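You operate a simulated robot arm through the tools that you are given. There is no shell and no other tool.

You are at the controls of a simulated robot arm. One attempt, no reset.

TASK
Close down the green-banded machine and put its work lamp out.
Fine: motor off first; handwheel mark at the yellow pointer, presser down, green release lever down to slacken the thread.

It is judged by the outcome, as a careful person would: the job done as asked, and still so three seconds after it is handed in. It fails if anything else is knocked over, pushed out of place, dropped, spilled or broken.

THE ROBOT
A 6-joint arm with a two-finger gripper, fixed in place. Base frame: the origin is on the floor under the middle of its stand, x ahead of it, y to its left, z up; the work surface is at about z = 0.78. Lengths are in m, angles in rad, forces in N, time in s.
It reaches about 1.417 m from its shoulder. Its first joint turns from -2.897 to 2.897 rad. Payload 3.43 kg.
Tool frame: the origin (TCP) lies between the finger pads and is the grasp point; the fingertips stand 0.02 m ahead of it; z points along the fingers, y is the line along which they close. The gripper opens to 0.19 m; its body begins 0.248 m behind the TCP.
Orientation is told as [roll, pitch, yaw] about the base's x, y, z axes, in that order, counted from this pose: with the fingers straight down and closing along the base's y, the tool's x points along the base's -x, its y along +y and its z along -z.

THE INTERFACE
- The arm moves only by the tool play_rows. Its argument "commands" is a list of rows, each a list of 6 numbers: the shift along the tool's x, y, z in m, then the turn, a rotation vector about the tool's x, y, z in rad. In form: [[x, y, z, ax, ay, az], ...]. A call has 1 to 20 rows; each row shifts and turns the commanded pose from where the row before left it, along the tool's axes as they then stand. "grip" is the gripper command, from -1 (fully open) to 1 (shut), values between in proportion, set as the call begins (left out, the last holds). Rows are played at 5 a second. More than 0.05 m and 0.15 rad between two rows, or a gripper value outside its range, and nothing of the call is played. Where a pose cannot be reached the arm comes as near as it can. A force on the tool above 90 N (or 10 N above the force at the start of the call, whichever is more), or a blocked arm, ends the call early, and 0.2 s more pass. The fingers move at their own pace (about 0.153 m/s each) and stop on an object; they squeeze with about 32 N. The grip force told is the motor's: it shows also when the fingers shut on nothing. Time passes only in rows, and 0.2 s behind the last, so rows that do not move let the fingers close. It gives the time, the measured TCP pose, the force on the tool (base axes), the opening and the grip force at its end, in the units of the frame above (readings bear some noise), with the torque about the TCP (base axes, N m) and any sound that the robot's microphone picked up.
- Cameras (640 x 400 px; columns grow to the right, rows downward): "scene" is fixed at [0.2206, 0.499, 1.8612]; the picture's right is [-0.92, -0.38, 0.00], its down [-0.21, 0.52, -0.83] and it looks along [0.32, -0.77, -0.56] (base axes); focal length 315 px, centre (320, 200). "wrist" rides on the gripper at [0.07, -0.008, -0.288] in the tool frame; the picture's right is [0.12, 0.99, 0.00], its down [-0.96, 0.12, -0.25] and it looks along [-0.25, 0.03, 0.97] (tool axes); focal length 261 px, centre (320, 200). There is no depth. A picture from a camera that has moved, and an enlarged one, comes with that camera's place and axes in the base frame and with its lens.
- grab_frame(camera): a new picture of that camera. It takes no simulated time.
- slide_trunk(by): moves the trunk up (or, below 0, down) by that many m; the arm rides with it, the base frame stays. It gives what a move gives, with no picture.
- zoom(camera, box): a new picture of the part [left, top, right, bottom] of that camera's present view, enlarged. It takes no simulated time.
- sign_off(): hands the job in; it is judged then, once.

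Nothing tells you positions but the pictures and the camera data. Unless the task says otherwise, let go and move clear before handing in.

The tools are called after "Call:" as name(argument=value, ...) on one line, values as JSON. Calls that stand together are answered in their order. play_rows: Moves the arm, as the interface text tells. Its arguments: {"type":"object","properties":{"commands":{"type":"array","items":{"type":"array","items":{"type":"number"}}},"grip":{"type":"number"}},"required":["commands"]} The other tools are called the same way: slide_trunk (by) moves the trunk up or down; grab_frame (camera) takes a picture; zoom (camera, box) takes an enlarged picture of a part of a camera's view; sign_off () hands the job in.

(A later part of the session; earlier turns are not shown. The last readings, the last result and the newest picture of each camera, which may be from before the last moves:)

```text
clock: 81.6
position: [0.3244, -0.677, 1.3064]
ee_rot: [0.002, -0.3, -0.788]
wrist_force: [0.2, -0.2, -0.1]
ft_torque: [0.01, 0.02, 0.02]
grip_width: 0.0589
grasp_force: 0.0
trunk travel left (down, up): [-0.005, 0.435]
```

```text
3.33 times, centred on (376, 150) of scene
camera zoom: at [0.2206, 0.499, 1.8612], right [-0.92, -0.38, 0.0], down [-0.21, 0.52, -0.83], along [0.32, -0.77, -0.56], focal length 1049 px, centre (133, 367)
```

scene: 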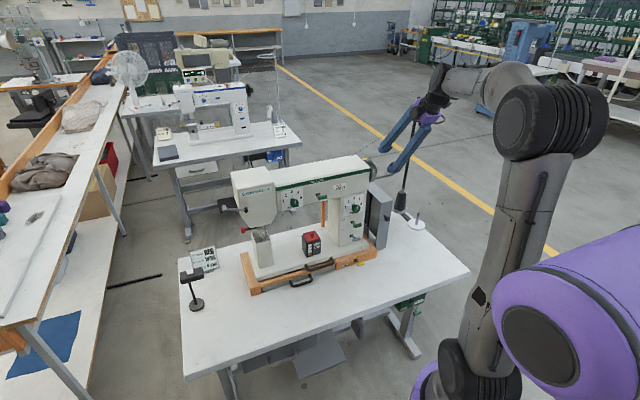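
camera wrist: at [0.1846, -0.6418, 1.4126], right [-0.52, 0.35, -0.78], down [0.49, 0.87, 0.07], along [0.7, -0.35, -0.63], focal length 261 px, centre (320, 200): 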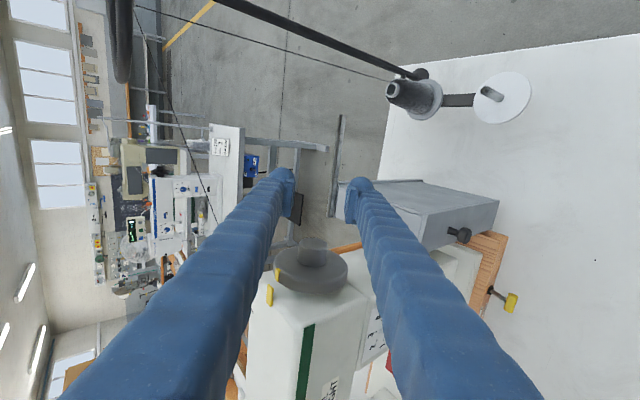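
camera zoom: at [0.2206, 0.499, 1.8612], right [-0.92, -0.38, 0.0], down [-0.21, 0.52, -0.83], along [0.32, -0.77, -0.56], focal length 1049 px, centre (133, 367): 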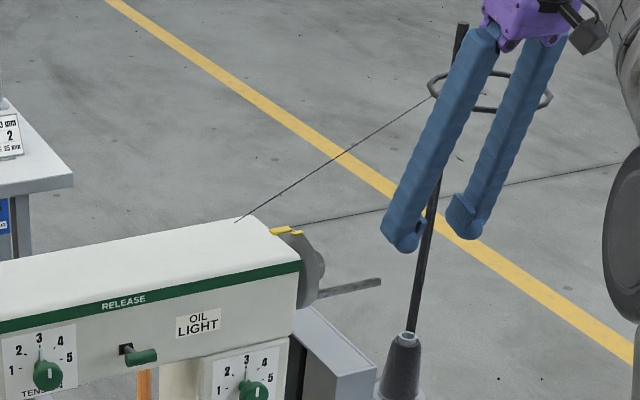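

Call:
play_rows(commands=[[0.0042, 0.0462, -0.0083, 0, 0, 0], [0.0042, 0.0462, -0.0083, 0, 0, 0], [0.0042, 0.0462, -0.0083, 0, 0, 0], [0.0042, 0.0462, -0.0083, 0, 0, 0], [0.0042, 0.0462, -0.0083, 0, 0, 0], [0.0042, 0.0462, -0.0083, 0, 0, 0], [0.0042, 0.0462, -0.0083, 0, 0, 0], [0.0042, 0.0462, -0.0083, 0, 0, 0]])

Call:
grab_frame(camera="wrist")

Call:
grab_frame(camera="scene")

```text
clock: 83.4
position: [0.5467, -0.3765, 1.3582]
ee_rot: [0.0, -0.3, -0.787]
wrist_force: [0.2, -1.7, 0.6]
ft_torque: [0.06, -0.01, 0.01]
grip_width: 0.0589
grasp_force: 0.0
trunk travel left (down, up): [-0.005, 0.435]
```

```text
taken
camera wrist: at [0.434, -0.2752, 1.6117], right [0.62, 0.78, -0.04], down [0.68, -0.52, 0.52], along [0.39, -0.35, -0.85], focal length 261 px, centre (320, 200)
```

wrist: 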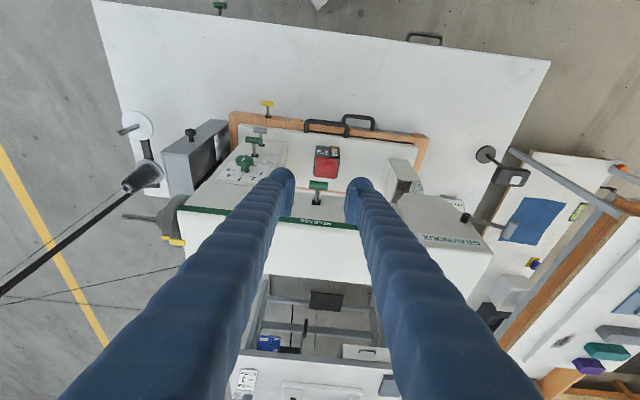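

```text
taken
```

scene: 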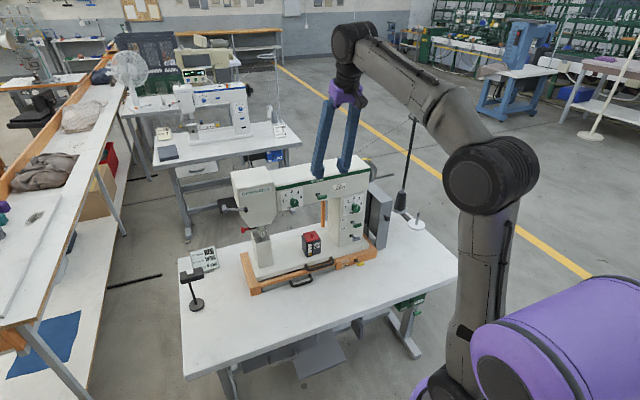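

Call:
zoom(camera="wrist", box=[272, 165, 368, 225])

Call:
zoom(camera="wrist", box=[140, 215, 204, 255])

Call:
zoom(camera="wrist", box=[376, 140, 536, 240])

Call:
zoom(camera="scene", box=[290, 165, 370, 215])

```text
6.67 times, centred on (320, 195) of wrist
camera zoom: at [0.434, -0.2752, 1.6117], right [0.62, 0.78, -0.04], down [0.68, -0.52, 0.52], along [0.39, -0.35, -0.85], focal length 1738 px, centre (320, 233)
```

zoom: 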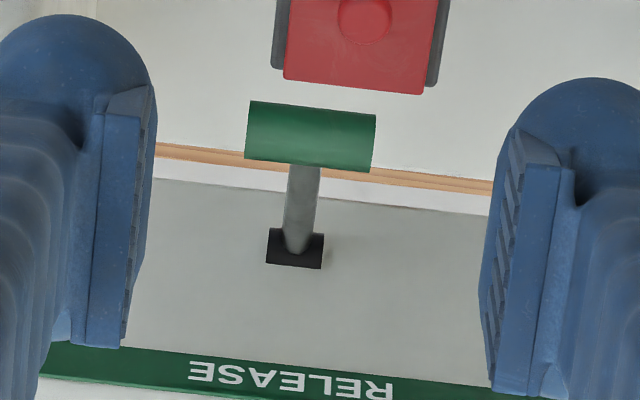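

```text
10.00 times, centred on (172, 235) of wrist
camera zoom: at [0.434, -0.2752, 1.6117], right [0.62, 0.78, -0.04], down [0.68, -0.52, 0.52], along [0.39, -0.35, -0.85], focal length 2606 px, centre (1800, -150)
```

zoom: 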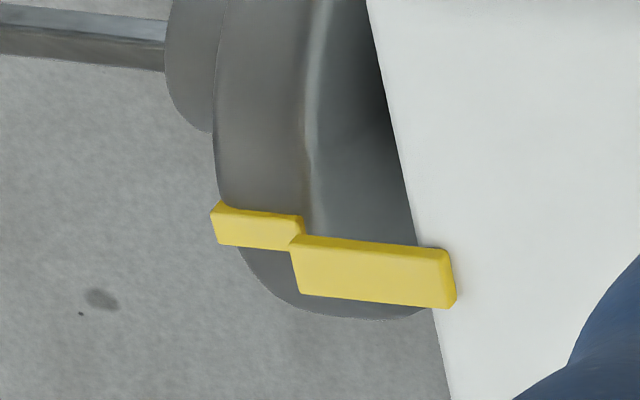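

```text
4.00 times, centred on (456, 190) of wrist
camera zoom: at [0.434, -0.2752, 1.6117], right [0.62, 0.78, -0.04], down [0.68, -0.52, 0.52], along [0.39, -0.35, -0.85], focal length 1043 px, centre (-224, 240)
```

zoom: 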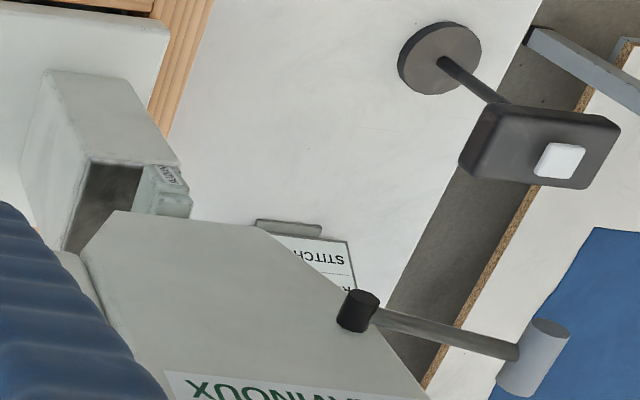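

```text
8.00 times, centred on (330, 190) of scene
camera zoom: at [0.2206, 0.499, 1.8612], right [-0.92, -0.38, 0.0], down [-0.21, 0.52, -0.83], along [0.32, -0.77, -0.56], focal length 2518 px, centre (240, 280)
```

zoom: 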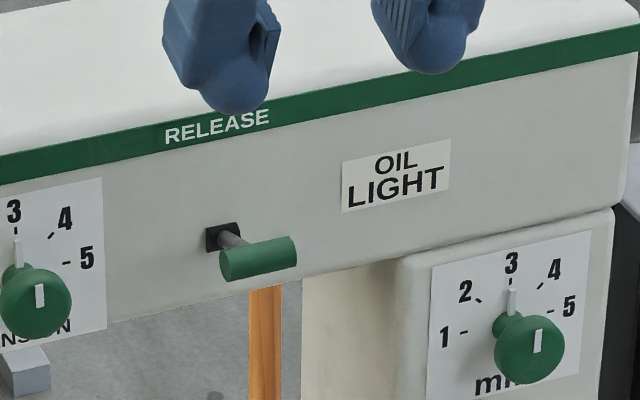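

The handwheel mark sits at the pointer. The release knob is at about (0.592, -0.422, 1.208), in its up position. I'll open a bit, descend so the pads flank it, and grip.

Call:
play_rows(commands=[[-0.0167, 0, 0, 0, 0, 0], [0, 0, 0.041, 0, 0, 0], [0, 0, 0.041, 0, 0, 0], [0, 0, 0.041, 0, 0, 0], [0, 0, 0.04, 0, 0, 0], [0, 0, 0, 0, 0, 0]], grip=0.21)

Call:
zoom(camera="wrist", box=[256, 150, 384, 230])

Call:
zoom(camera="scene", box=[290, 165, 370, 215])

```text
clock: 84.8
position: [0.5945, -0.4255, 1.2075]
ee_rot: [0.0, -0.299, -0.785]
wrist_force: [-0.3, 0.0, -0.6]
ft_torque: [0.03, 0.0, -0.01]
grip_width: 0.0749
grasp_force: 0.0
trunk travel left (down, up): [-0.005, 0.435]
```

```text
5.00 times, centred on (320, 190) of wrist
camera zoom: at [0.481, -0.324, 1.4609], right [0.62, 0.78, -0.04], down [0.68, -0.52, 0.52], along [0.39, -0.35, -0.85], focal length 1303 px, centre (320, 250)
```

zoom: 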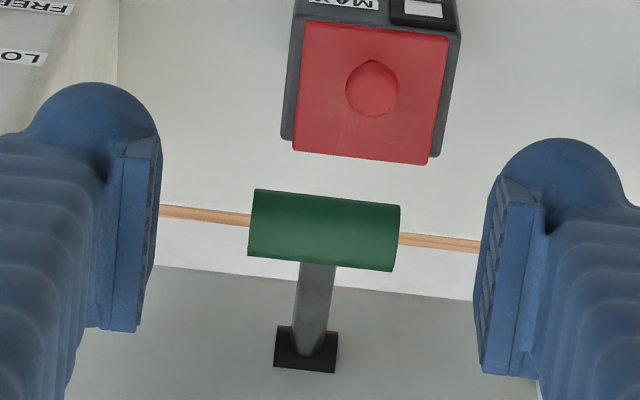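

```text
8.00 times, centred on (330, 190) of scene
camera zoom: at [0.2206, 0.499, 1.8612], right [-0.92, -0.38, 0.0], down [-0.21, 0.52, -0.83], along [0.32, -0.77, -0.56], focal length 2518 px, centre (240, 280)
```

zoom: 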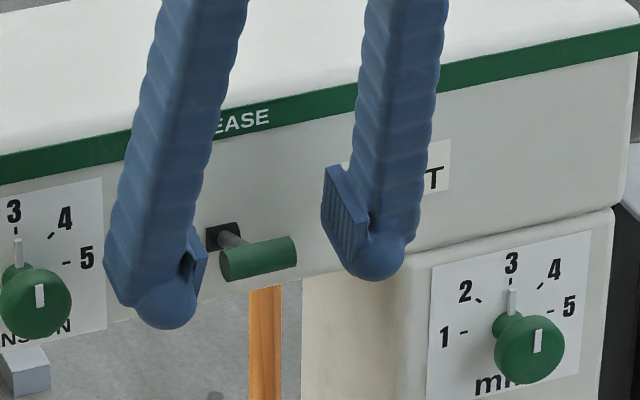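

Call:
play_rows(commands=[[0, 0, 0.007, 0, 0, 0], [0, 0, 0, 0, 0, 0]])

Call:
play_rows(commands=[[0, 0, 0, 0, 0, 0], [0, 0, 0, 0, 0, 0], [0, 0, 0, 0, 0, 0]], grip=1)

Call:
zoom(camera="wrist", box=[256, 150, 384, 230])

Call:
zoom(camera="scene", box=[290, 165, 370, 215])

```text
clock: 85.4
position: [0.5953, -0.4279, 1.202]
ee_rot: [0.002, -0.3, -0.784]
wrist_force: [0.0, 0.2, 0.5]
ft_torque: [0.01, -0.01, 0.0]
grip_width: 0.0751
grasp_force: 0.0
trunk travel left (down, up): [-0.005, 0.435]
```

```text
clock: 86.2
position: [0.596, -0.4266, 1.1998]
ee_rot: [0.001, -0.299, -0.786]
wrist_force: [6.7, 8.6, -0.1]
ft_torque: [0.12, -0.14, 0.05]
grip_width: 0.0465
grasp_force: 44.9
trunk travel left (down, up): [-0.005, 0.435]
```

```text
5.00 times, centred on (320, 190) of wrist
camera zoom: at [0.4826, -0.3247, 1.4545], right [0.62, 0.78, -0.04], down [0.68, -0.52, 0.52], along [0.39, -0.35, -0.85], focal length 1303 px, centre (320, 250)
```

zoom: 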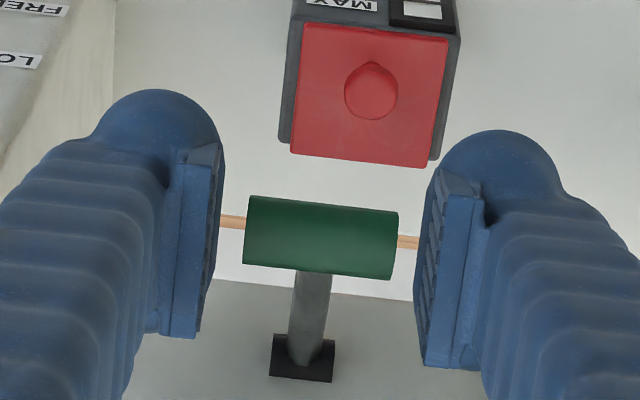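

```text
8.00 times, centred on (330, 190) of scene
camera zoom: at [0.2206, 0.499, 1.8612], right [-0.92, -0.38, 0.0], down [-0.21, 0.52, -0.83], along [0.32, -0.77, -0.56], focal length 2518 px, centre (240, 280)
```

zoom: 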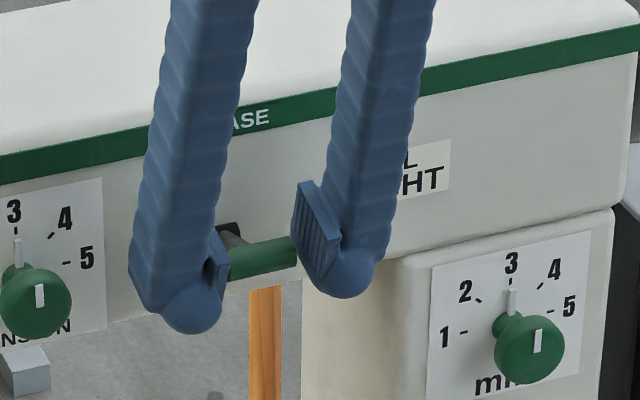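

The knob is gripped the same way as the motor's. Pushing it down in small steps.

Call:
play_rows(commands=[[0, 0.0003, 0, 0, 0, 0], [0.0015, 0, 0.0048, 0, 0, 0], [0.0015, 0, 0.0048, 0, 0, 0], [0.0015, 0, 0.0048, 0, 0, 0], [0.0015, 0, 0.0048, 0, 0, 0], [0, 0, 0, 0, 0, 0]])

Call:
zoom(camera="wrist", box=[256, 150, 384, 230])

```text
clock: 87.6
position: [0.5953, -0.4252, 1.181]
ee_rot: [0.001, -0.304, -0.785]
wrist_force: [9.4, 9.0, 25.0]
ft_torque: [-0.81, -0.82, -0.04]
grip_width: 0.0463
grasp_force: 44.7
trunk travel left (down, up): [-0.005, 0.435]
```

```text
5.00 times, centred on (320, 190) of wrist
camera zoom: at [0.4817, -0.3235, 1.4347], right [0.62, 0.78, -0.04], down [0.68, -0.52, 0.52], along [0.39, -0.35, -0.85], focal length 1303 px, centre (320, 250)
```

zoom: 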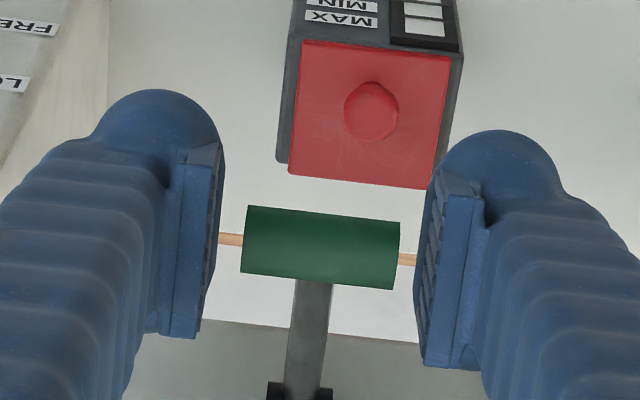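

Call:
play_rows(commands=[[0, 0.0004, 0, 0, 0, 0], [0.0013, 0, 0.0048, 0, 0, 0], [0.0008, 0, 0.0048, 0, 0, 0], [0.0005, 0, 0.0048, 0, 0, 0], [0, 0, 0, 0, 0, 0]])

Call:
zoom(camera="wrist", box=[256, 150, 384, 230])

Call:
zoom(camera="scene", box=[290, 165, 370, 215])

```text
clock: 88.8
position: [0.5953, -0.4276, 1.1676]
ee_rot: [0.0, -0.301, -0.785]
wrist_force: [4.5, 14.8, 22.8]
ft_torque: [-0.84, -0.83, 0.03]
grip_width: 0.0466
grasp_force: 44.9
trunk travel left (down, up): [-0.005, 0.435]
```

```text
5.00 times, centred on (320, 190) of wrist
camera zoom: at [0.4824, -0.3245, 1.421], right [0.62, 0.78, -0.04], down [0.68, -0.52, 0.52], along [0.39, -0.35, -0.85], focal length 1303 px, centre (320, 250)
```

zoom: 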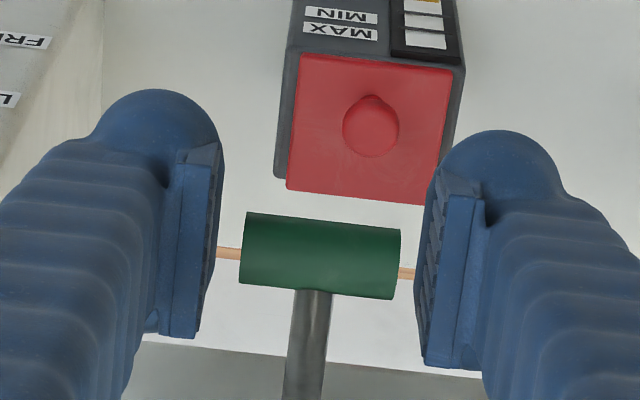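

```text
8.00 times, centred on (330, 190) of scene
camera zoom: at [0.2206, 0.499, 1.8612], right [-0.92, -0.38, 0.0], down [-0.21, 0.52, -0.83], along [0.32, -0.77, -0.56], focal length 2518 px, centre (240, 280)
```

zoom: 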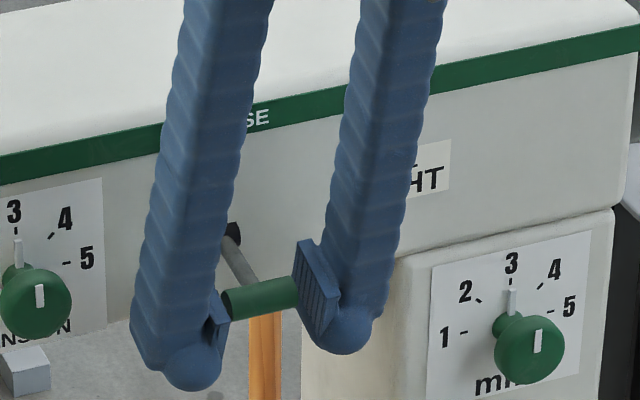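

Call:
play_rows(commands=[[0, 0.0002, 0, 0, 0, 0], [0, 0, 0.005, 0, 0, 0], [0, 0, 0.004, 0, 0, 0], [0, 0, 0, 0, 0, 0]])

Call:
zoom(camera="scene", box=[290, 165, 370, 215])

```text
clock: 89.8
position: [0.5976, -0.429, 1.159]
ee_rot: [0.0, -0.303, -0.786]
wrist_force: [-1.5, 21.5, 19.7]
ft_torque: [-0.91, -0.85, 0.04]
grip_width: 0.0469
grasp_force: 44.9
trunk travel left (down, up): [-0.005, 0.435]
```

```text
8.00 times, centred on (330, 190) of scene
camera zoom: at [0.2206, 0.499, 1.8612], right [-0.92, -0.38, 0.0], down [-0.21, 0.52, -0.83], along [0.32, -0.77, -0.56], focal length 2518 px, centre (240, 280)
```

zoom: 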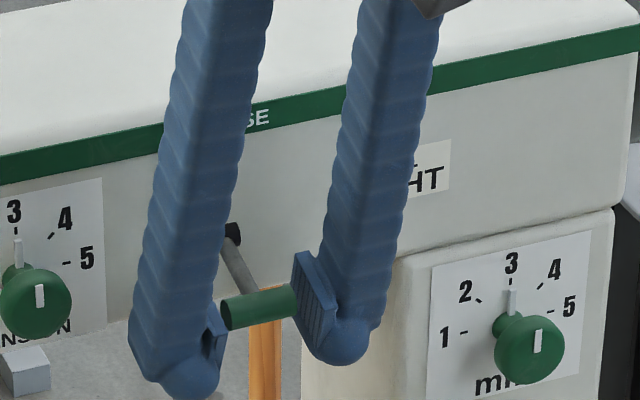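

Call:
play_rows(commands=[[0, 0.0003, 0, 0, 0, 0], [-0.0005, 0, 0.004, 0, 0, 0], [-0.0005, 0, 0.004, 0, 0, 0], [0, 0, 0, 0, 0, 0]])

Call:
zoom(camera="scene", box=[290, 165, 370, 215])

Call:
zoom(camera="wrist", box=[256, 150, 384, 230])

```text
clock: 90.8
position: [0.5985, -0.4297, 1.1527]
ee_rot: [-0.001, -0.304, -0.785]
wrist_force: [-12.5, 20.0, 34.5]
ft_torque: [-0.58, -0.48, 0.04]
grip_width: 0.0472
grasp_force: 45.0
trunk travel left (down, up): [-0.005, 0.435]
```

```text
8.00 times, centred on (330, 190) of scene
camera zoom: at [0.2206, 0.499, 1.8612], right [-0.92, -0.38, 0.0], down [-0.21, 0.52, -0.83], along [0.32, -0.77, -0.56], focal length 2518 px, centre (240, 280)
```

zoom: 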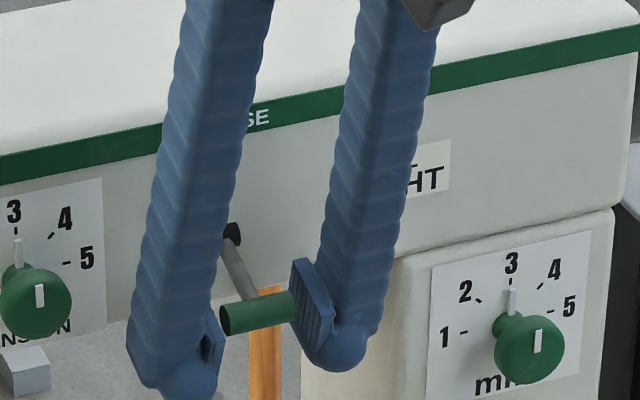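

```text
5.00 times, centred on (320, 190) of wrist
camera zoom: at [0.4859, -0.3278, 1.4064], right [0.62, 0.78, -0.04], down [0.68, -0.52, 0.52], along [0.39, -0.35, -0.85], focal length 1303 px, centre (320, 250)
```

zoom: 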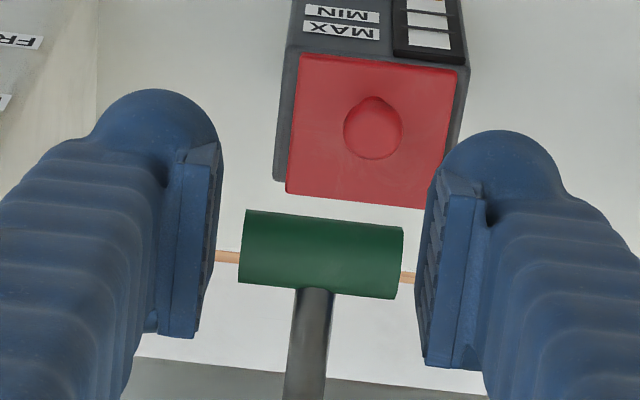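

Call:
play_rows(commands=[[-0.0005, 0, 0.003, 0, 0, 0], [0, 0, 0, 0, 0, 0]])

Call:
zoom(camera="scene", box=[290, 165, 370, 215])

```text
clock: 91.4
position: [0.6019, -0.4311, 1.151]
ee_rot: [0.0, -0.304, -0.785]
wrist_force: [-9.8, 15.0, 40.9]
ft_torque: [-0.16, -0.08, -0.03]
grip_width: 0.0472
grasp_force: 44.8
trunk travel left (down, up): [-0.005, 0.435]
```

```text
8.00 times, centred on (330, 190) of scene
camera zoom: at [0.2206, 0.499, 1.8612], right [-0.92, -0.38, 0.0], down [-0.21, 0.52, -0.83], along [0.32, -0.77, -0.56], focal length 2518 px, centre (240, 280)
```

zoom: 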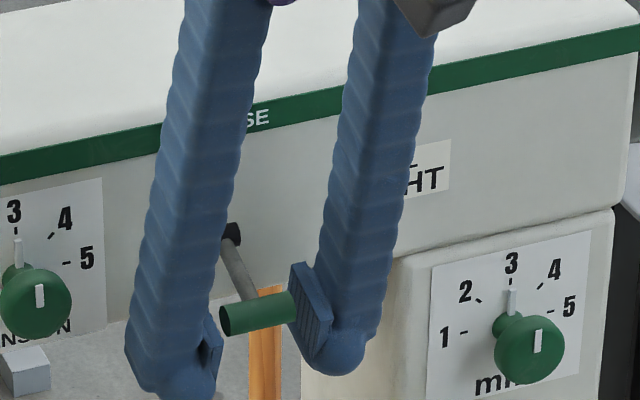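

The release lever is at its lower stop. Opening and backing off, then moving up.

Call:
play_rows(commands=[[0, 0, 0, 0, 0, 0], [0, 0, 0, 0, 0, 0], [0.0382, 0, -0.0118, 0, 0, 0], [-0.013, 0, -0.042, 0, 0, 0], [-0.013, 0, -0.042, 0, 0, 0], [-0.013, 0, -0.042, 0, 0, 0], [-0.013, 0, -0.042, 0, 0, 0], [-0.013, 0, -0.042, 0, 0, 0]], grip=0.21)

Call:
zoom(camera="scene", box=[290, 165, 370, 215])

Call:
grab_frame(camera="wrist")

```text
clock: 93.2
position: [0.5745, -0.4065, 1.3665]
ee_rot: [0.001, -0.3, -0.786]
wrist_force: [0.5, 0.1, 0.0]
ft_torque: [0.02, 0.06, 0.01]
grip_width: 0.0746
grasp_force: 0.1
trunk travel left (down, up): [-0.005, 0.435]
```

```text
8.00 times, centred on (330, 190) of scene
camera zoom: at [0.2206, 0.499, 1.8612], right [-0.92, -0.38, 0.0], down [-0.21, 0.52, -0.83], along [0.32, -0.77, -0.56], focal length 2518 px, centre (240, 280)
```

zoom: 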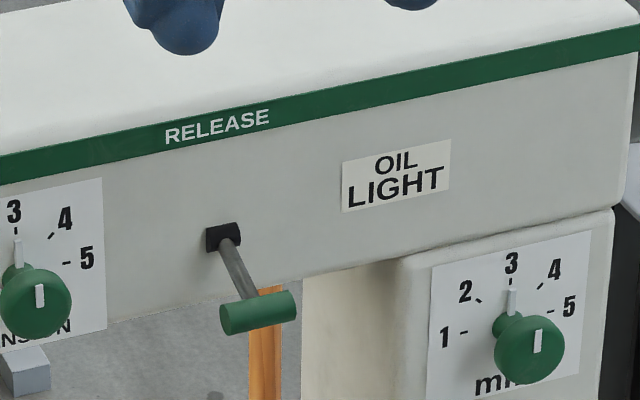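

```text
taken
camera wrist: at [0.4612, -0.3058, 1.6197], right [0.62, 0.78, -0.04], down [0.68, -0.52, 0.52], along [0.39, -0.35, -0.85], focal length 261 px, centre (320, 200)
```

wrist: 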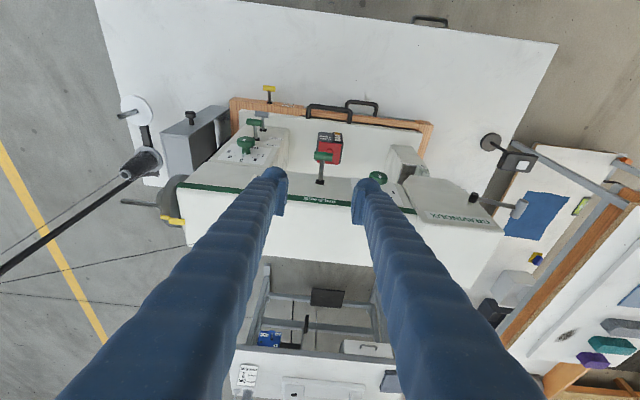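

The release lever is down. Next, the presser lever (grey-handled crank on the head's front, currently angled up): moving over for a close look.

Call:
play_rows(commands=[[0.0031, 0.0444, -0.0054, 0, 0, 0], [0.0031, 0.0444, -0.0054, 0, 0, 0], [0.0031, 0.0444, -0.0054, 0, 0, 0], [0.0031, 0.0444, -0.0054, 0, 0, 0], [0.0031, 0.0444, -0.0054, 0, 0, 0], [0.0031, 0.0444, -0.0054, 0, 0, 0], [0.0031, 0.0444, -0.0054, 0, 0, 0], [0.0031, 0.0444, -0.0054, 0, 0, 0]])

Call:
grab_frame(camera="wrist")

Call:
zoom(camera="wrist", box=[240, 140, 400, 240])

Call:
zoom(camera="scene", box=[205, 175, 285, 225])

```text
clock: 95.0
position: [0.7841, -0.1251, 1.3812]
ee_rot: [0.0, -0.302, -0.785]
wrist_force: [1.1, -0.5, -0.9]
ft_torque: [0.0, 0.33, -0.05]
grip_width: 0.075
grasp_force: 0.0
out of reach, approached as far as the arm can: row 7, 8
trunk travel left (down, up): [-0.005, 0.435]
```

```text
taken
camera wrist: at [0.6705, -0.0234, 1.6334], right [0.62, 0.78, -0.04], down [0.68, -0.52, 0.52], along [0.39, -0.35, -0.85], focal length 261 px, centre (320, 200)
```

wrist: 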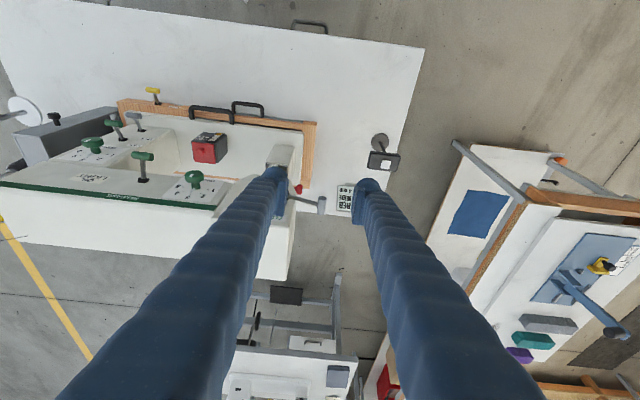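

```text
4.00 times, centred on (320, 190) of wrist
camera zoom: at [0.6705, -0.0234, 1.6334], right [0.62, 0.78, -0.04], down [0.68, -0.52, 0.52], along [0.39, -0.35, -0.85], focal length 1043 px, centre (320, 240)
```

zoom: 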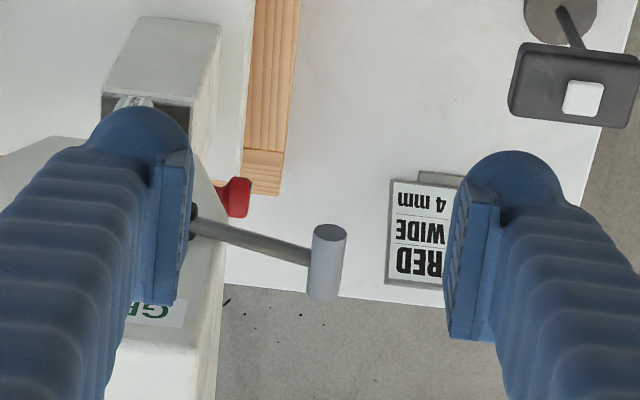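

```text
8.00 times, centred on (245, 200) of scene
camera zoom: at [0.2206, 0.499, 1.8612], right [-0.92, -0.38, 0.0], down [-0.21, 0.52, -0.83], along [0.32, -0.77, -0.56], focal length 2518 px, centre (920, 200)
```

zoom: 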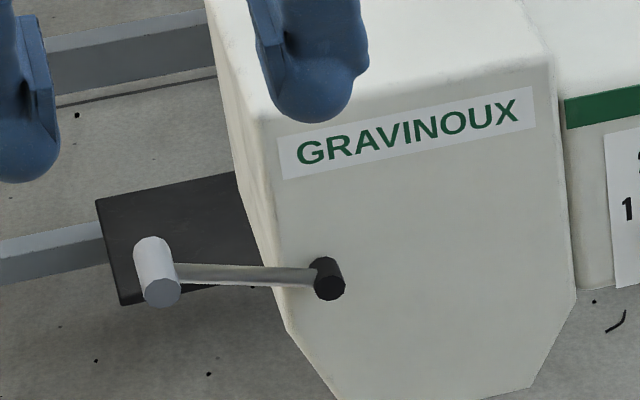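

The lever handle is near (0.864, -0.193, 1.235), its axis pointing toward the front. I'm at the reach limit with the trunk low, so I'll raise the trunk and re-view the head from a better angle.

Call:
slide_trunk(by=0.3)

Call:
play_rows(commands=[[0.0118, 0.0, 0.0382, 0, 0, 0], [0.0118, 0.0, 0.0382, 0, 0, 0], [0.0118, 0.0, 0.0382, 0, 0, 0], [0.0118, 0.0, 0.0382, 0, 0, 0], [0.0118, 0.02, 0.0382, 0, 0, 0], [0.0118, 0.02, 0.0382, 0, 0, 0]])

Call:
grab_frame(camera="wrist")

Call:
grab_frame(camera="scene")

```text
clock: 98.0
position: [0.7814, -0.1244, 1.6827]
ee_rot: [0.003, -0.306, -0.785]
wrist_force: [-0.2, -0.6, 0.3]
ft_torque: [-0.04, 0.05, 0.02]
grip_width: 0.0751
grasp_force: 0.1
trunk travel left (down, up): [-0.305, 0.135]
```

```text
clock: 99.4
position: [0.8156, -0.0982, 1.444]
ee_rot: [0.001, -0.305, -0.786]
wrist_force: [0.4, 0.8, -0.4]
ft_torque: [-0.06, 0.1, 0.0]
grip_width: 0.0751
grasp_force: 0.1
trunk travel left (down, up): [-0.305, 0.135]
```

```text
taken
camera wrist: at [0.7009, 0.0039, 1.6968], right [0.62, 0.78, -0.03], down [0.68, -0.52, 0.52], along [0.39, -0.35, -0.85], focal length 261 px, centre (320, 200)
```

wrist: 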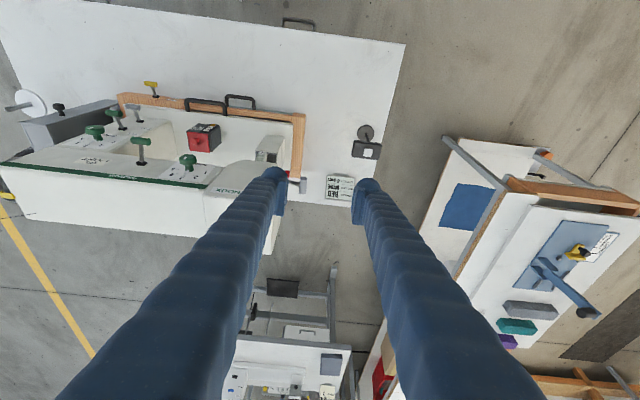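

```text
taken
```

scene: 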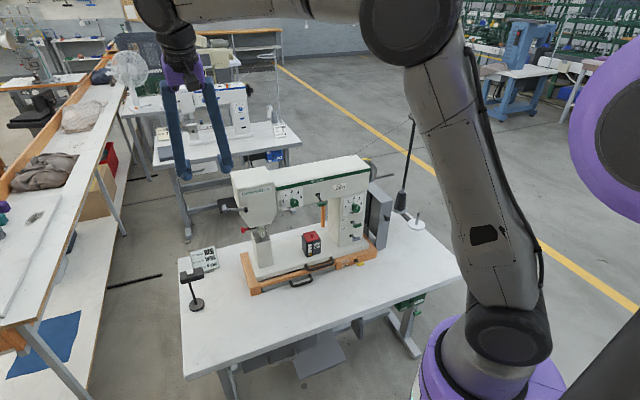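

Call:
play_rows(commands=[[0, 0, 0, 0, 0, 0.1428], [0, 0, 0, 0, 0, 0.1428], [0, 0, 0, 0, 0, 0.1428], [0, 0, 0, 0, 0, 0.1428], [0, 0, 0, 0, 0, 0.1428], [0, 0, 0, 0, 0, 0.1428], [0, 0, 0, 0, 0, 0.1428], [0, 0, 0, 0, 0, 0.1428], [0, 0, 0, 0, 0, 0.1428], [0, 0, 0, 0, 0, 0.1428], [0, 0, 0, 0, 0, 0.1428], [0, 0, 0, 0.15, 0, 0], [0, 0, 0, 0.15, 0, 0]])

Call:
grab_frame(camera="wrist")

Call:
grab_frame(camera="scene")

```text
clock: 102.2
position: [0.8137, -0.0991, 1.4447]
ee_rot: [0.001, 0.003, -2.357]
wrist_force: [0.2, -1.3, -0.5]
ft_torque: [0.1, 0.12, -0.01]
grip_width: 0.0748
grasp_force: 0.0
trunk travel left (down, up): [-0.305, 0.135]
```

```text
taken
camera wrist: at [0.8562, -0.044, 1.7308], right [0.79, -0.62, 0.0], down [-0.6, -0.76, 0.25], along [-0.15, -0.19, -0.97], focal length 261 px, centre (320, 200)
```

wrist: 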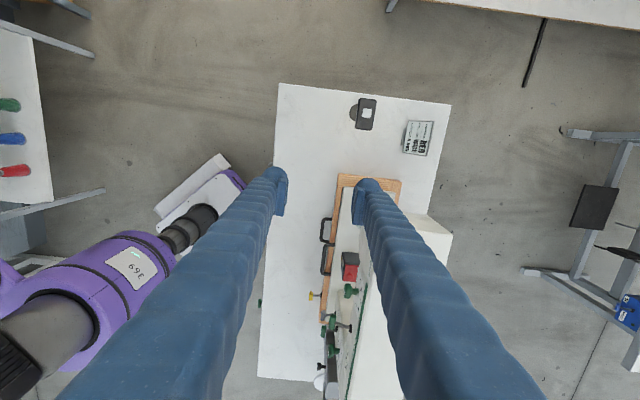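

```text
taken
```

scene: 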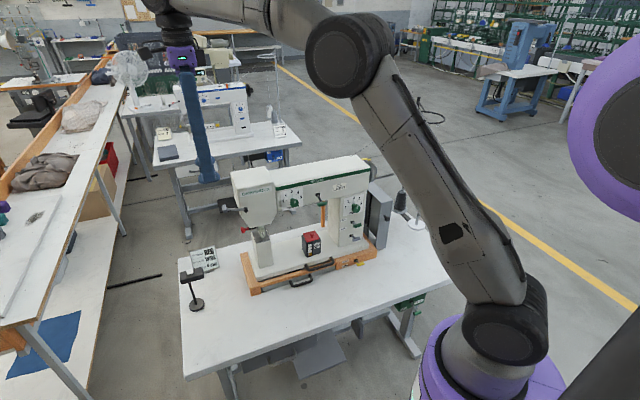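

Call:
play_rows(commands=[[-0.007, 0.0342, 0.008, 0, 0, 0], [-0.007, 0.0342, 0.008, 0, 0, 0], [-0.007, 0.0342, 0.008, 0, 0, 0], [0, 0, 0, 0, 0, 0]])

Call:
grab_frame(camera="wrist")

Call:
zoom(camera="wrist", box=[256, 140, 384, 220])

Call:
zoom(camera="scene", box=[195, 165, 291, 225])

```text
clock: 103.2
position: [0.8657, -0.1868, 1.4239]
ee_rot: [0.009, 0.007, -2.356]
wrist_force: [-1.3, 0.1, 0.1]
ft_torque: [0.05, -0.27, -0.04]
grip_width: 0.0747
grasp_force: 0.0
trunk travel left (down, up): [-0.305, 0.135]
```

```text
taken
camera wrist: at [0.9072, -0.1308, 1.7121], right [0.79, -0.62, 0.01], down [-0.6, -0.76, 0.24], along [-0.14, -0.2, -0.97], focal length 261 px, centre (320, 200)
```

wrist: 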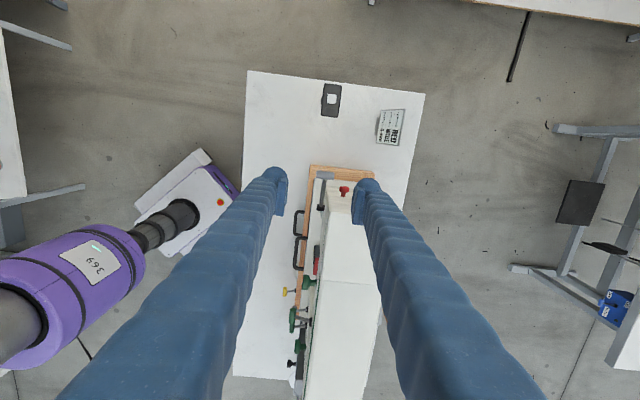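

```text
5.00 times, centred on (320, 180) of wrist
camera zoom: at [0.9072, -0.1308, 1.7121], right [0.79, -0.62, 0.01], down [-0.6, -0.76, 0.24], along [-0.14, -0.2, -0.97], focal length 1303 px, centre (320, 300)
```

zoom: 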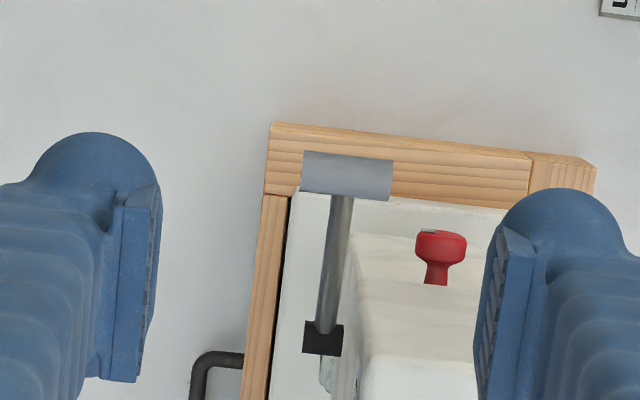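

```text
6.67 times, centred on (243, 195) of scene
camera zoom: at [0.2206, 0.499, 1.8612], right [-0.92, -0.38, 0.0], down [-0.21, 0.52, -0.83], along [0.32, -0.77, -0.56], focal length 2099 px, centre (833, 233)
```

zoom: 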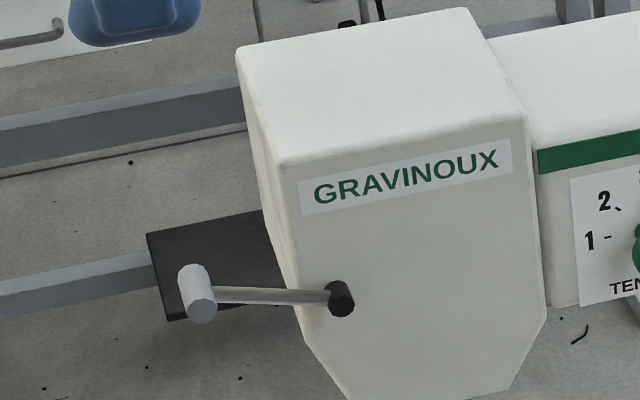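

The crank is clearly visible from above now: the handle is along the front-back direction, beside the head's left face. Zooming to judge clearance from the head.

Call:
zoom(camera="wrist", box=[300, 165, 364, 205])

Call:
zoom(camera="wrist", box=[300, 165, 396, 305])

```text
10.00 times, centred on (332, 185) of wrist
camera zoom: at [0.9072, -0.1308, 1.7121], right [0.79, -0.62, 0.01], down [-0.6, -0.76, 0.24], along [-0.14, -0.2, -0.97], focal length 2606 px, centre (200, 350)
```

zoom: 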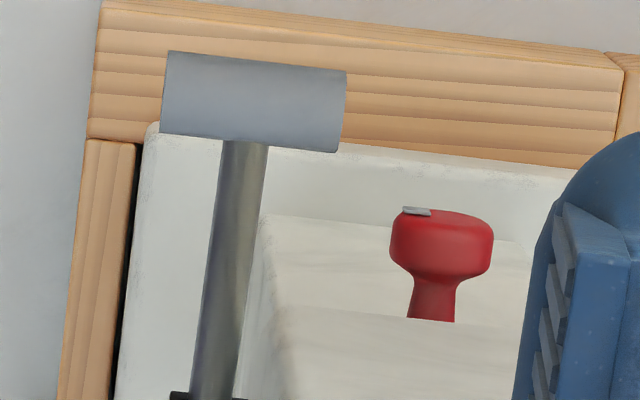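

```text
2.86 times, centred on (348, 235) of wrist
camera zoom: at [0.9072, -0.1308, 1.7121], right [0.79, -0.62, 0.01], down [-0.6, -0.76, 0.24], along [-0.14, -0.2, -0.97], focal length 745 px, centre (240, 100)
```

zoom: 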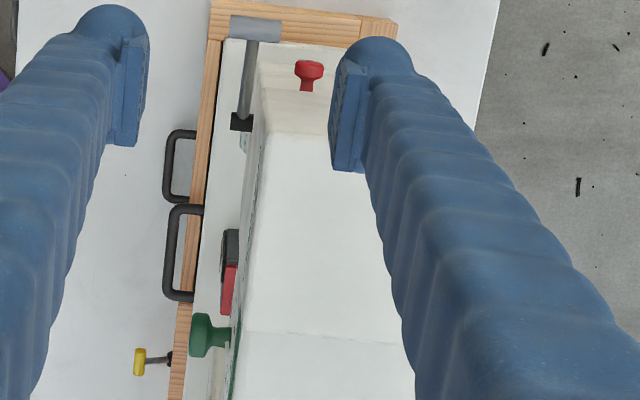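

Call:
play_rows(commands=[[0.007, 0.0138, 0, 0, 0, 0], [0, 0, 0.04, 0, 0, 0], [0, 0, 0.04, 0, 0, 0], [0, 0, 0.04, 0, 0, 0], [0, 0, 0.03, 0, 0, 0], [0, 0, 0, 0, 0, 0]])

Call:
zoom(camera="wrist", box=[256, 150, 384, 230])

Call:
zoom(camera="scene", box=[195, 165, 291, 225])

```text
clock: 104.6
position: [0.8749, -0.1902, 1.2675]
ee_rot: [0.006, 0.004, -2.356]
wrist_force: [-0.3, 1.0, -0.3]
ft_torque: [0.02, -0.04, -0.02]
grip_width: 0.0751
grasp_force: 0.1
out of reach, approached as far as the arm can: row 1
trunk travel left (down, up): [-0.305, 0.135]
```

```text
5.00 times, centred on (320, 190) of wrist
camera zoom: at [0.9168, -0.1338, 1.5535], right [0.79, -0.62, 0.01], down [-0.6, -0.76, 0.24], along [-0.15, -0.2, -0.97], focal length 1303 px, centre (320, 250)
```

zoom: 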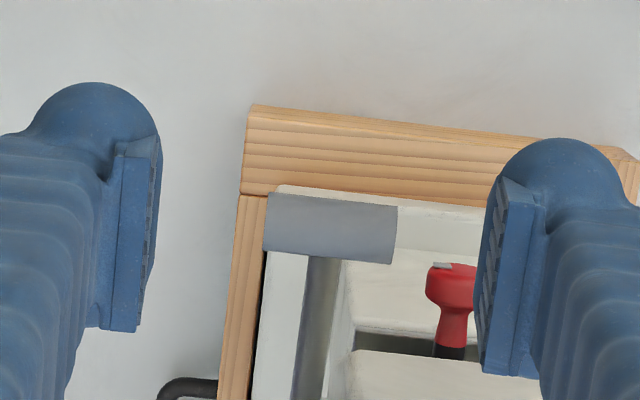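

```text
6.67 times, centred on (243, 195) of scene
camera zoom: at [0.2206, 0.499, 1.8612], right [-0.92, -0.38, 0.0], down [-0.21, 0.52, -0.83], along [0.32, -0.77, -0.56], focal length 2099 px, centre (833, 233)
```

zoom: 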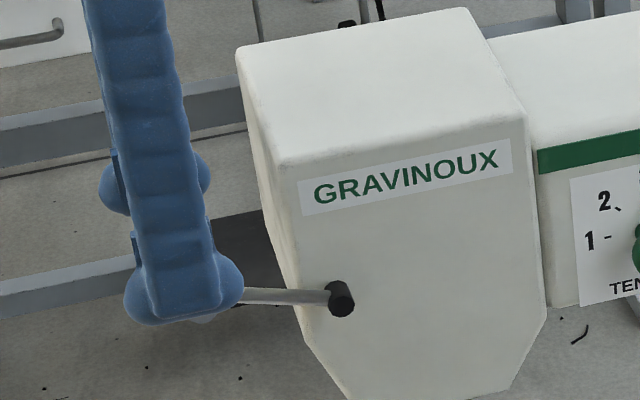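

Call:
play_rows(commands=[[0.001, 0.003, 0.015, 0, 0, 0], [0, 0, 0.016, 0, 0, 0], [0, 0, 0.015, 0, 0, 0], [0, 0, 0, 0, 0, 0]])

Call:
zoom(camera="wrist", box=[256, 150, 384, 230])

Call:
zoom(camera="scene", box=[195, 165, 291, 225])

```text
clock: 105.6
position: [0.8796, -0.1912, 1.2216]
ee_rot: [0.005, 0.003, -2.356]
wrist_force: [0.3, -0.1, -0.2]
ft_torque: [-0.02, 0.01, 0.0]
grip_width: 0.0752
grasp_force: 0.1
trunk travel left (down, up): [-0.305, 0.135]
```

```text
5.00 times, centred on (320, 190) of wrist
camera zoom: at [0.9225, -0.1339, 1.5078], right [0.79, -0.62, 0.01], down [-0.6, -0.76, 0.25], along [-0.15, -0.2, -0.97], focal length 1303 px, centre (320, 250)
```

zoom: 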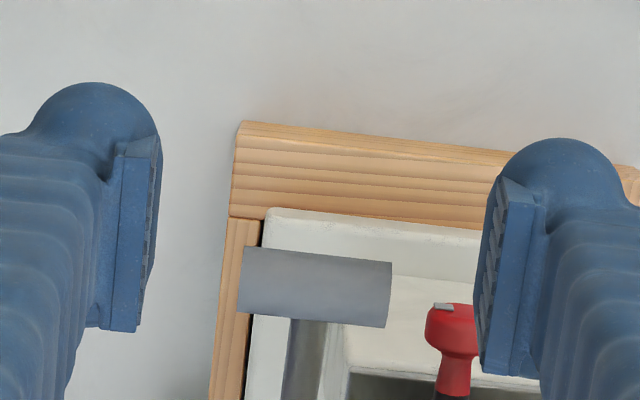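

```text
6.67 times, centred on (243, 195) of scene
camera zoom: at [0.2206, 0.499, 1.8612], right [-0.92, -0.38, 0.0], down [-0.21, 0.52, -0.83], along [0.32, -0.77, -0.56], focal length 2099 px, centre (833, 233)
```

zoom: 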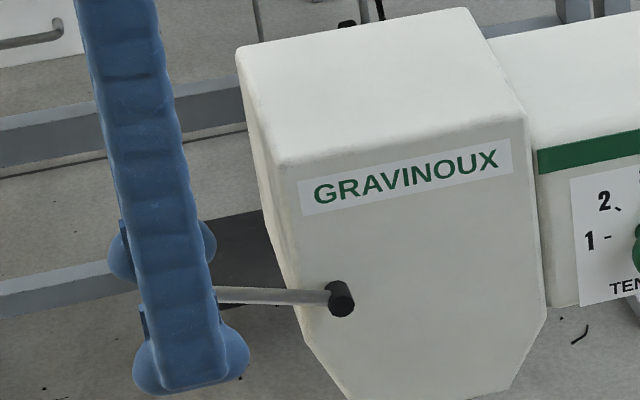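

The pads flank the handle's ends. Closing on it.

Call:
play_rows(commands=[[0, 0, 0, 0, 0, 0], [0, 0, 0, 0, 0, 0], [0, 0, 0, 0, 0, 0]], grip=1)

Call:
zoom(camera="wrist", box=[256, 150, 384, 230])

```text
clock: 106.4
position: [0.8805, -0.1897, 1.2201]
ee_rot: [0.006, 0.002, -2.355]
wrist_force: [-0.1, 0.2, -2.2]
ft_torque: [0.03, -0.08, 0.04]
grip_width: 0.046
grasp_force: 44.9
trunk travel left (down, up): [-0.305, 0.135]
```

```text
5.00 times, centred on (320, 190) of wrist
camera zoom: at [0.9228, -0.1339, 1.5075], right [0.79, -0.62, 0.01], down [-0.6, -0.76, 0.25], along [-0.15, -0.2, -0.97], focal length 1303 px, centre (320, 250)
```

zoom: 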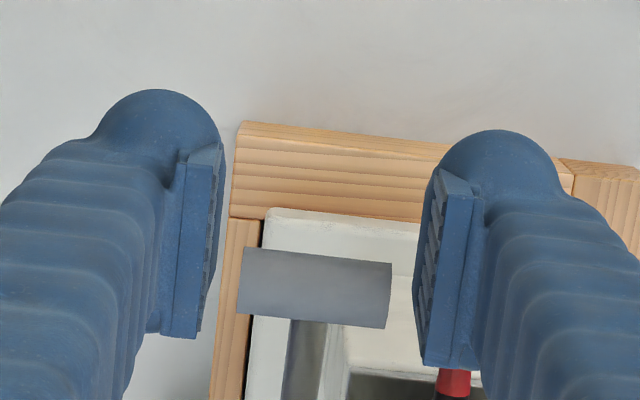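

Gripped cleanly. Swinging the handle down in small steps.

Call:
play_rows(commands=[[0.0003, 0, 0.005, 0, 0, 0], [0.0003, 0, 0.005, 0, 0, 0], [0, 0, 0.005, 0, 0, 0], [0, 0, 0.005, 0, 0, 0], [0, 0, 0, 0, 0, 0]])

Call:
zoom(camera="wrist", box=[256, 150, 384, 230])

Call:
zoom(camera="scene", box=[215, 185, 295, 235])

```text
clock: 107.6
position: [0.882, -0.1887, 1.2032]
ee_rot: [0.006, 0.004, -2.355]
wrist_force: [-0.6, 14.9, 15.8]
ft_torque: [-0.92, 0.85, -0.09]
grip_width: 0.0462
grasp_force: 45.2
trunk travel left (down, up): [-0.305, 0.135]
```

```text
5.00 times, centred on (320, 190) of wrist
camera zoom: at [0.924, -0.1323, 1.4898], right [0.79, -0.62, 0.01], down [-0.6, -0.76, 0.25], along [-0.15, -0.2, -0.97], focal length 1303 px, centre (320, 250)
```

zoom: 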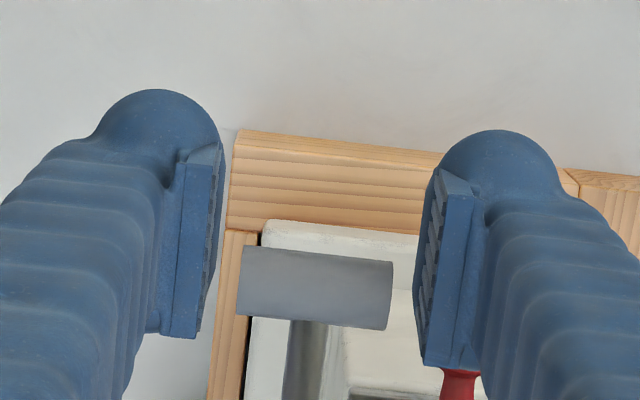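

```text
8.00 times, centred on (255, 210) of scene
camera zoom: at [0.2206, 0.499, 1.8612], right [-0.92, -0.38, 0.0], down [-0.21, 0.52, -0.83], along [0.32, -0.77, -0.56], focal length 2518 px, centre (840, 120)
```

zoom: 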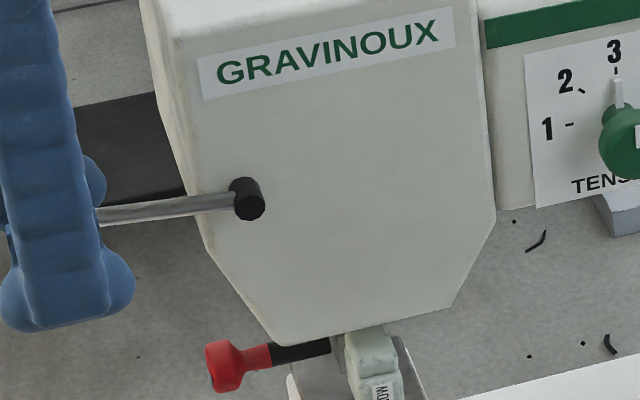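

Call:
play_rows(commands=[[0.0005, 0, 0.005, 0, 0, 0], [0, 0, 0.005, 0, 0, 0], [-0.0005, 0, 0.005, 0, 0, 0], [-0.001, 0, 0.005, 0, 0, 0], [0, 0, 0, 0, 0, 0]])

Call:
zoom(camera="scene", box=[215, 185, 295, 235])

Call:
zoom(camera="wrist", box=[256, 150, 384, 230])

```text
clock: 108.8
position: [0.8802, -0.1895, 1.1831]
ee_rot: [0.008, 0.002, -2.357]
wrist_force: [-13.3, 13.3, 15.4]
ft_torque: [-1.03, 0.77, -0.2]
grip_width: 0.0465
grasp_force: 44.5
trunk travel left (down, up): [-0.305, 0.135]
```

```text
8.00 times, centred on (255, 210) of scene
camera zoom: at [0.2206, 0.499, 1.8612], right [-0.92, -0.38, 0.0], down [-0.21, 0.52, -0.83], along [0.32, -0.77, -0.56], focal length 2518 px, centre (840, 120)
```

zoom: 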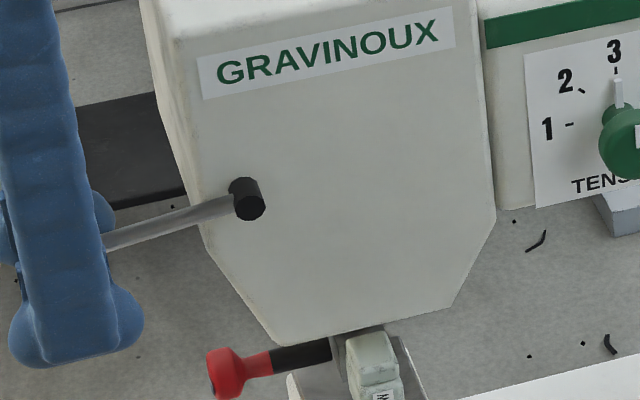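

```text
5.00 times, centred on (320, 190) of wrist
camera zoom: at [0.9236, -0.1327, 1.4698], right [0.79, -0.62, 0.01], down [-0.6, -0.76, 0.25], along [-0.15, -0.2, -0.97], focal length 1303 px, centre (320, 250)
```

zoom: 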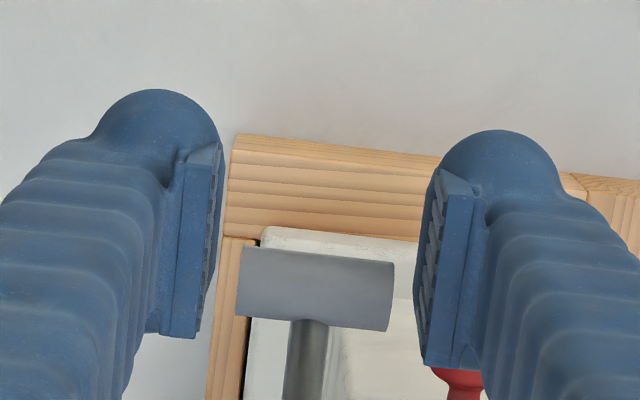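

The presser foot is coming down with the lever. Continuing.

Call:
play_rows(commands=[[-0.001, 0, 0.005, 0, 0, 0], [-0.001, 0, 0.005, 0, 0, 0], [-0.0015, 0, 0.005, 0, 0, 0], [0, 0, 0, 0, 0, 0]])

Call:
zoom(camera="scene", box=[215, 185, 295, 235])

```text
clock: 109.8
position: [0.8786, -0.1911, 1.1675]
ee_rot: [0.006, 0.005, -2.356]
wrist_force: [-5.7, 17.2, 15.1]
ft_torque: [-1.19, 0.77, -0.17]
grip_width: 0.0467
grasp_force: 45.0
trunk travel left (down, up): [-0.305, 0.135]
```

```text
8.00 times, centred on (255, 210) of scene
camera zoom: at [0.2206, 0.499, 1.8612], right [-0.92, -0.38, 0.0], down [-0.21, 0.52, -0.83], along [0.32, -0.77, -0.56], focal length 2518 px, centre (840, 120)
```

zoom: 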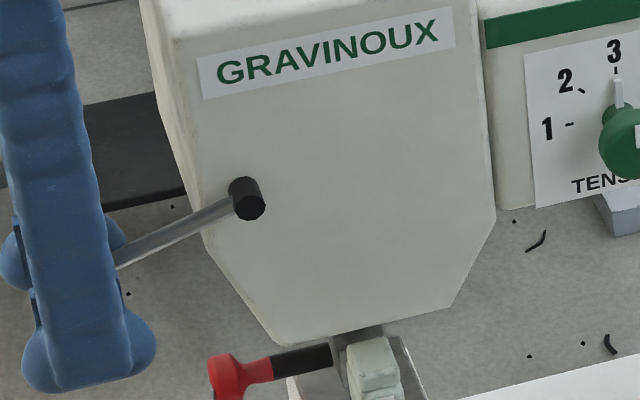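

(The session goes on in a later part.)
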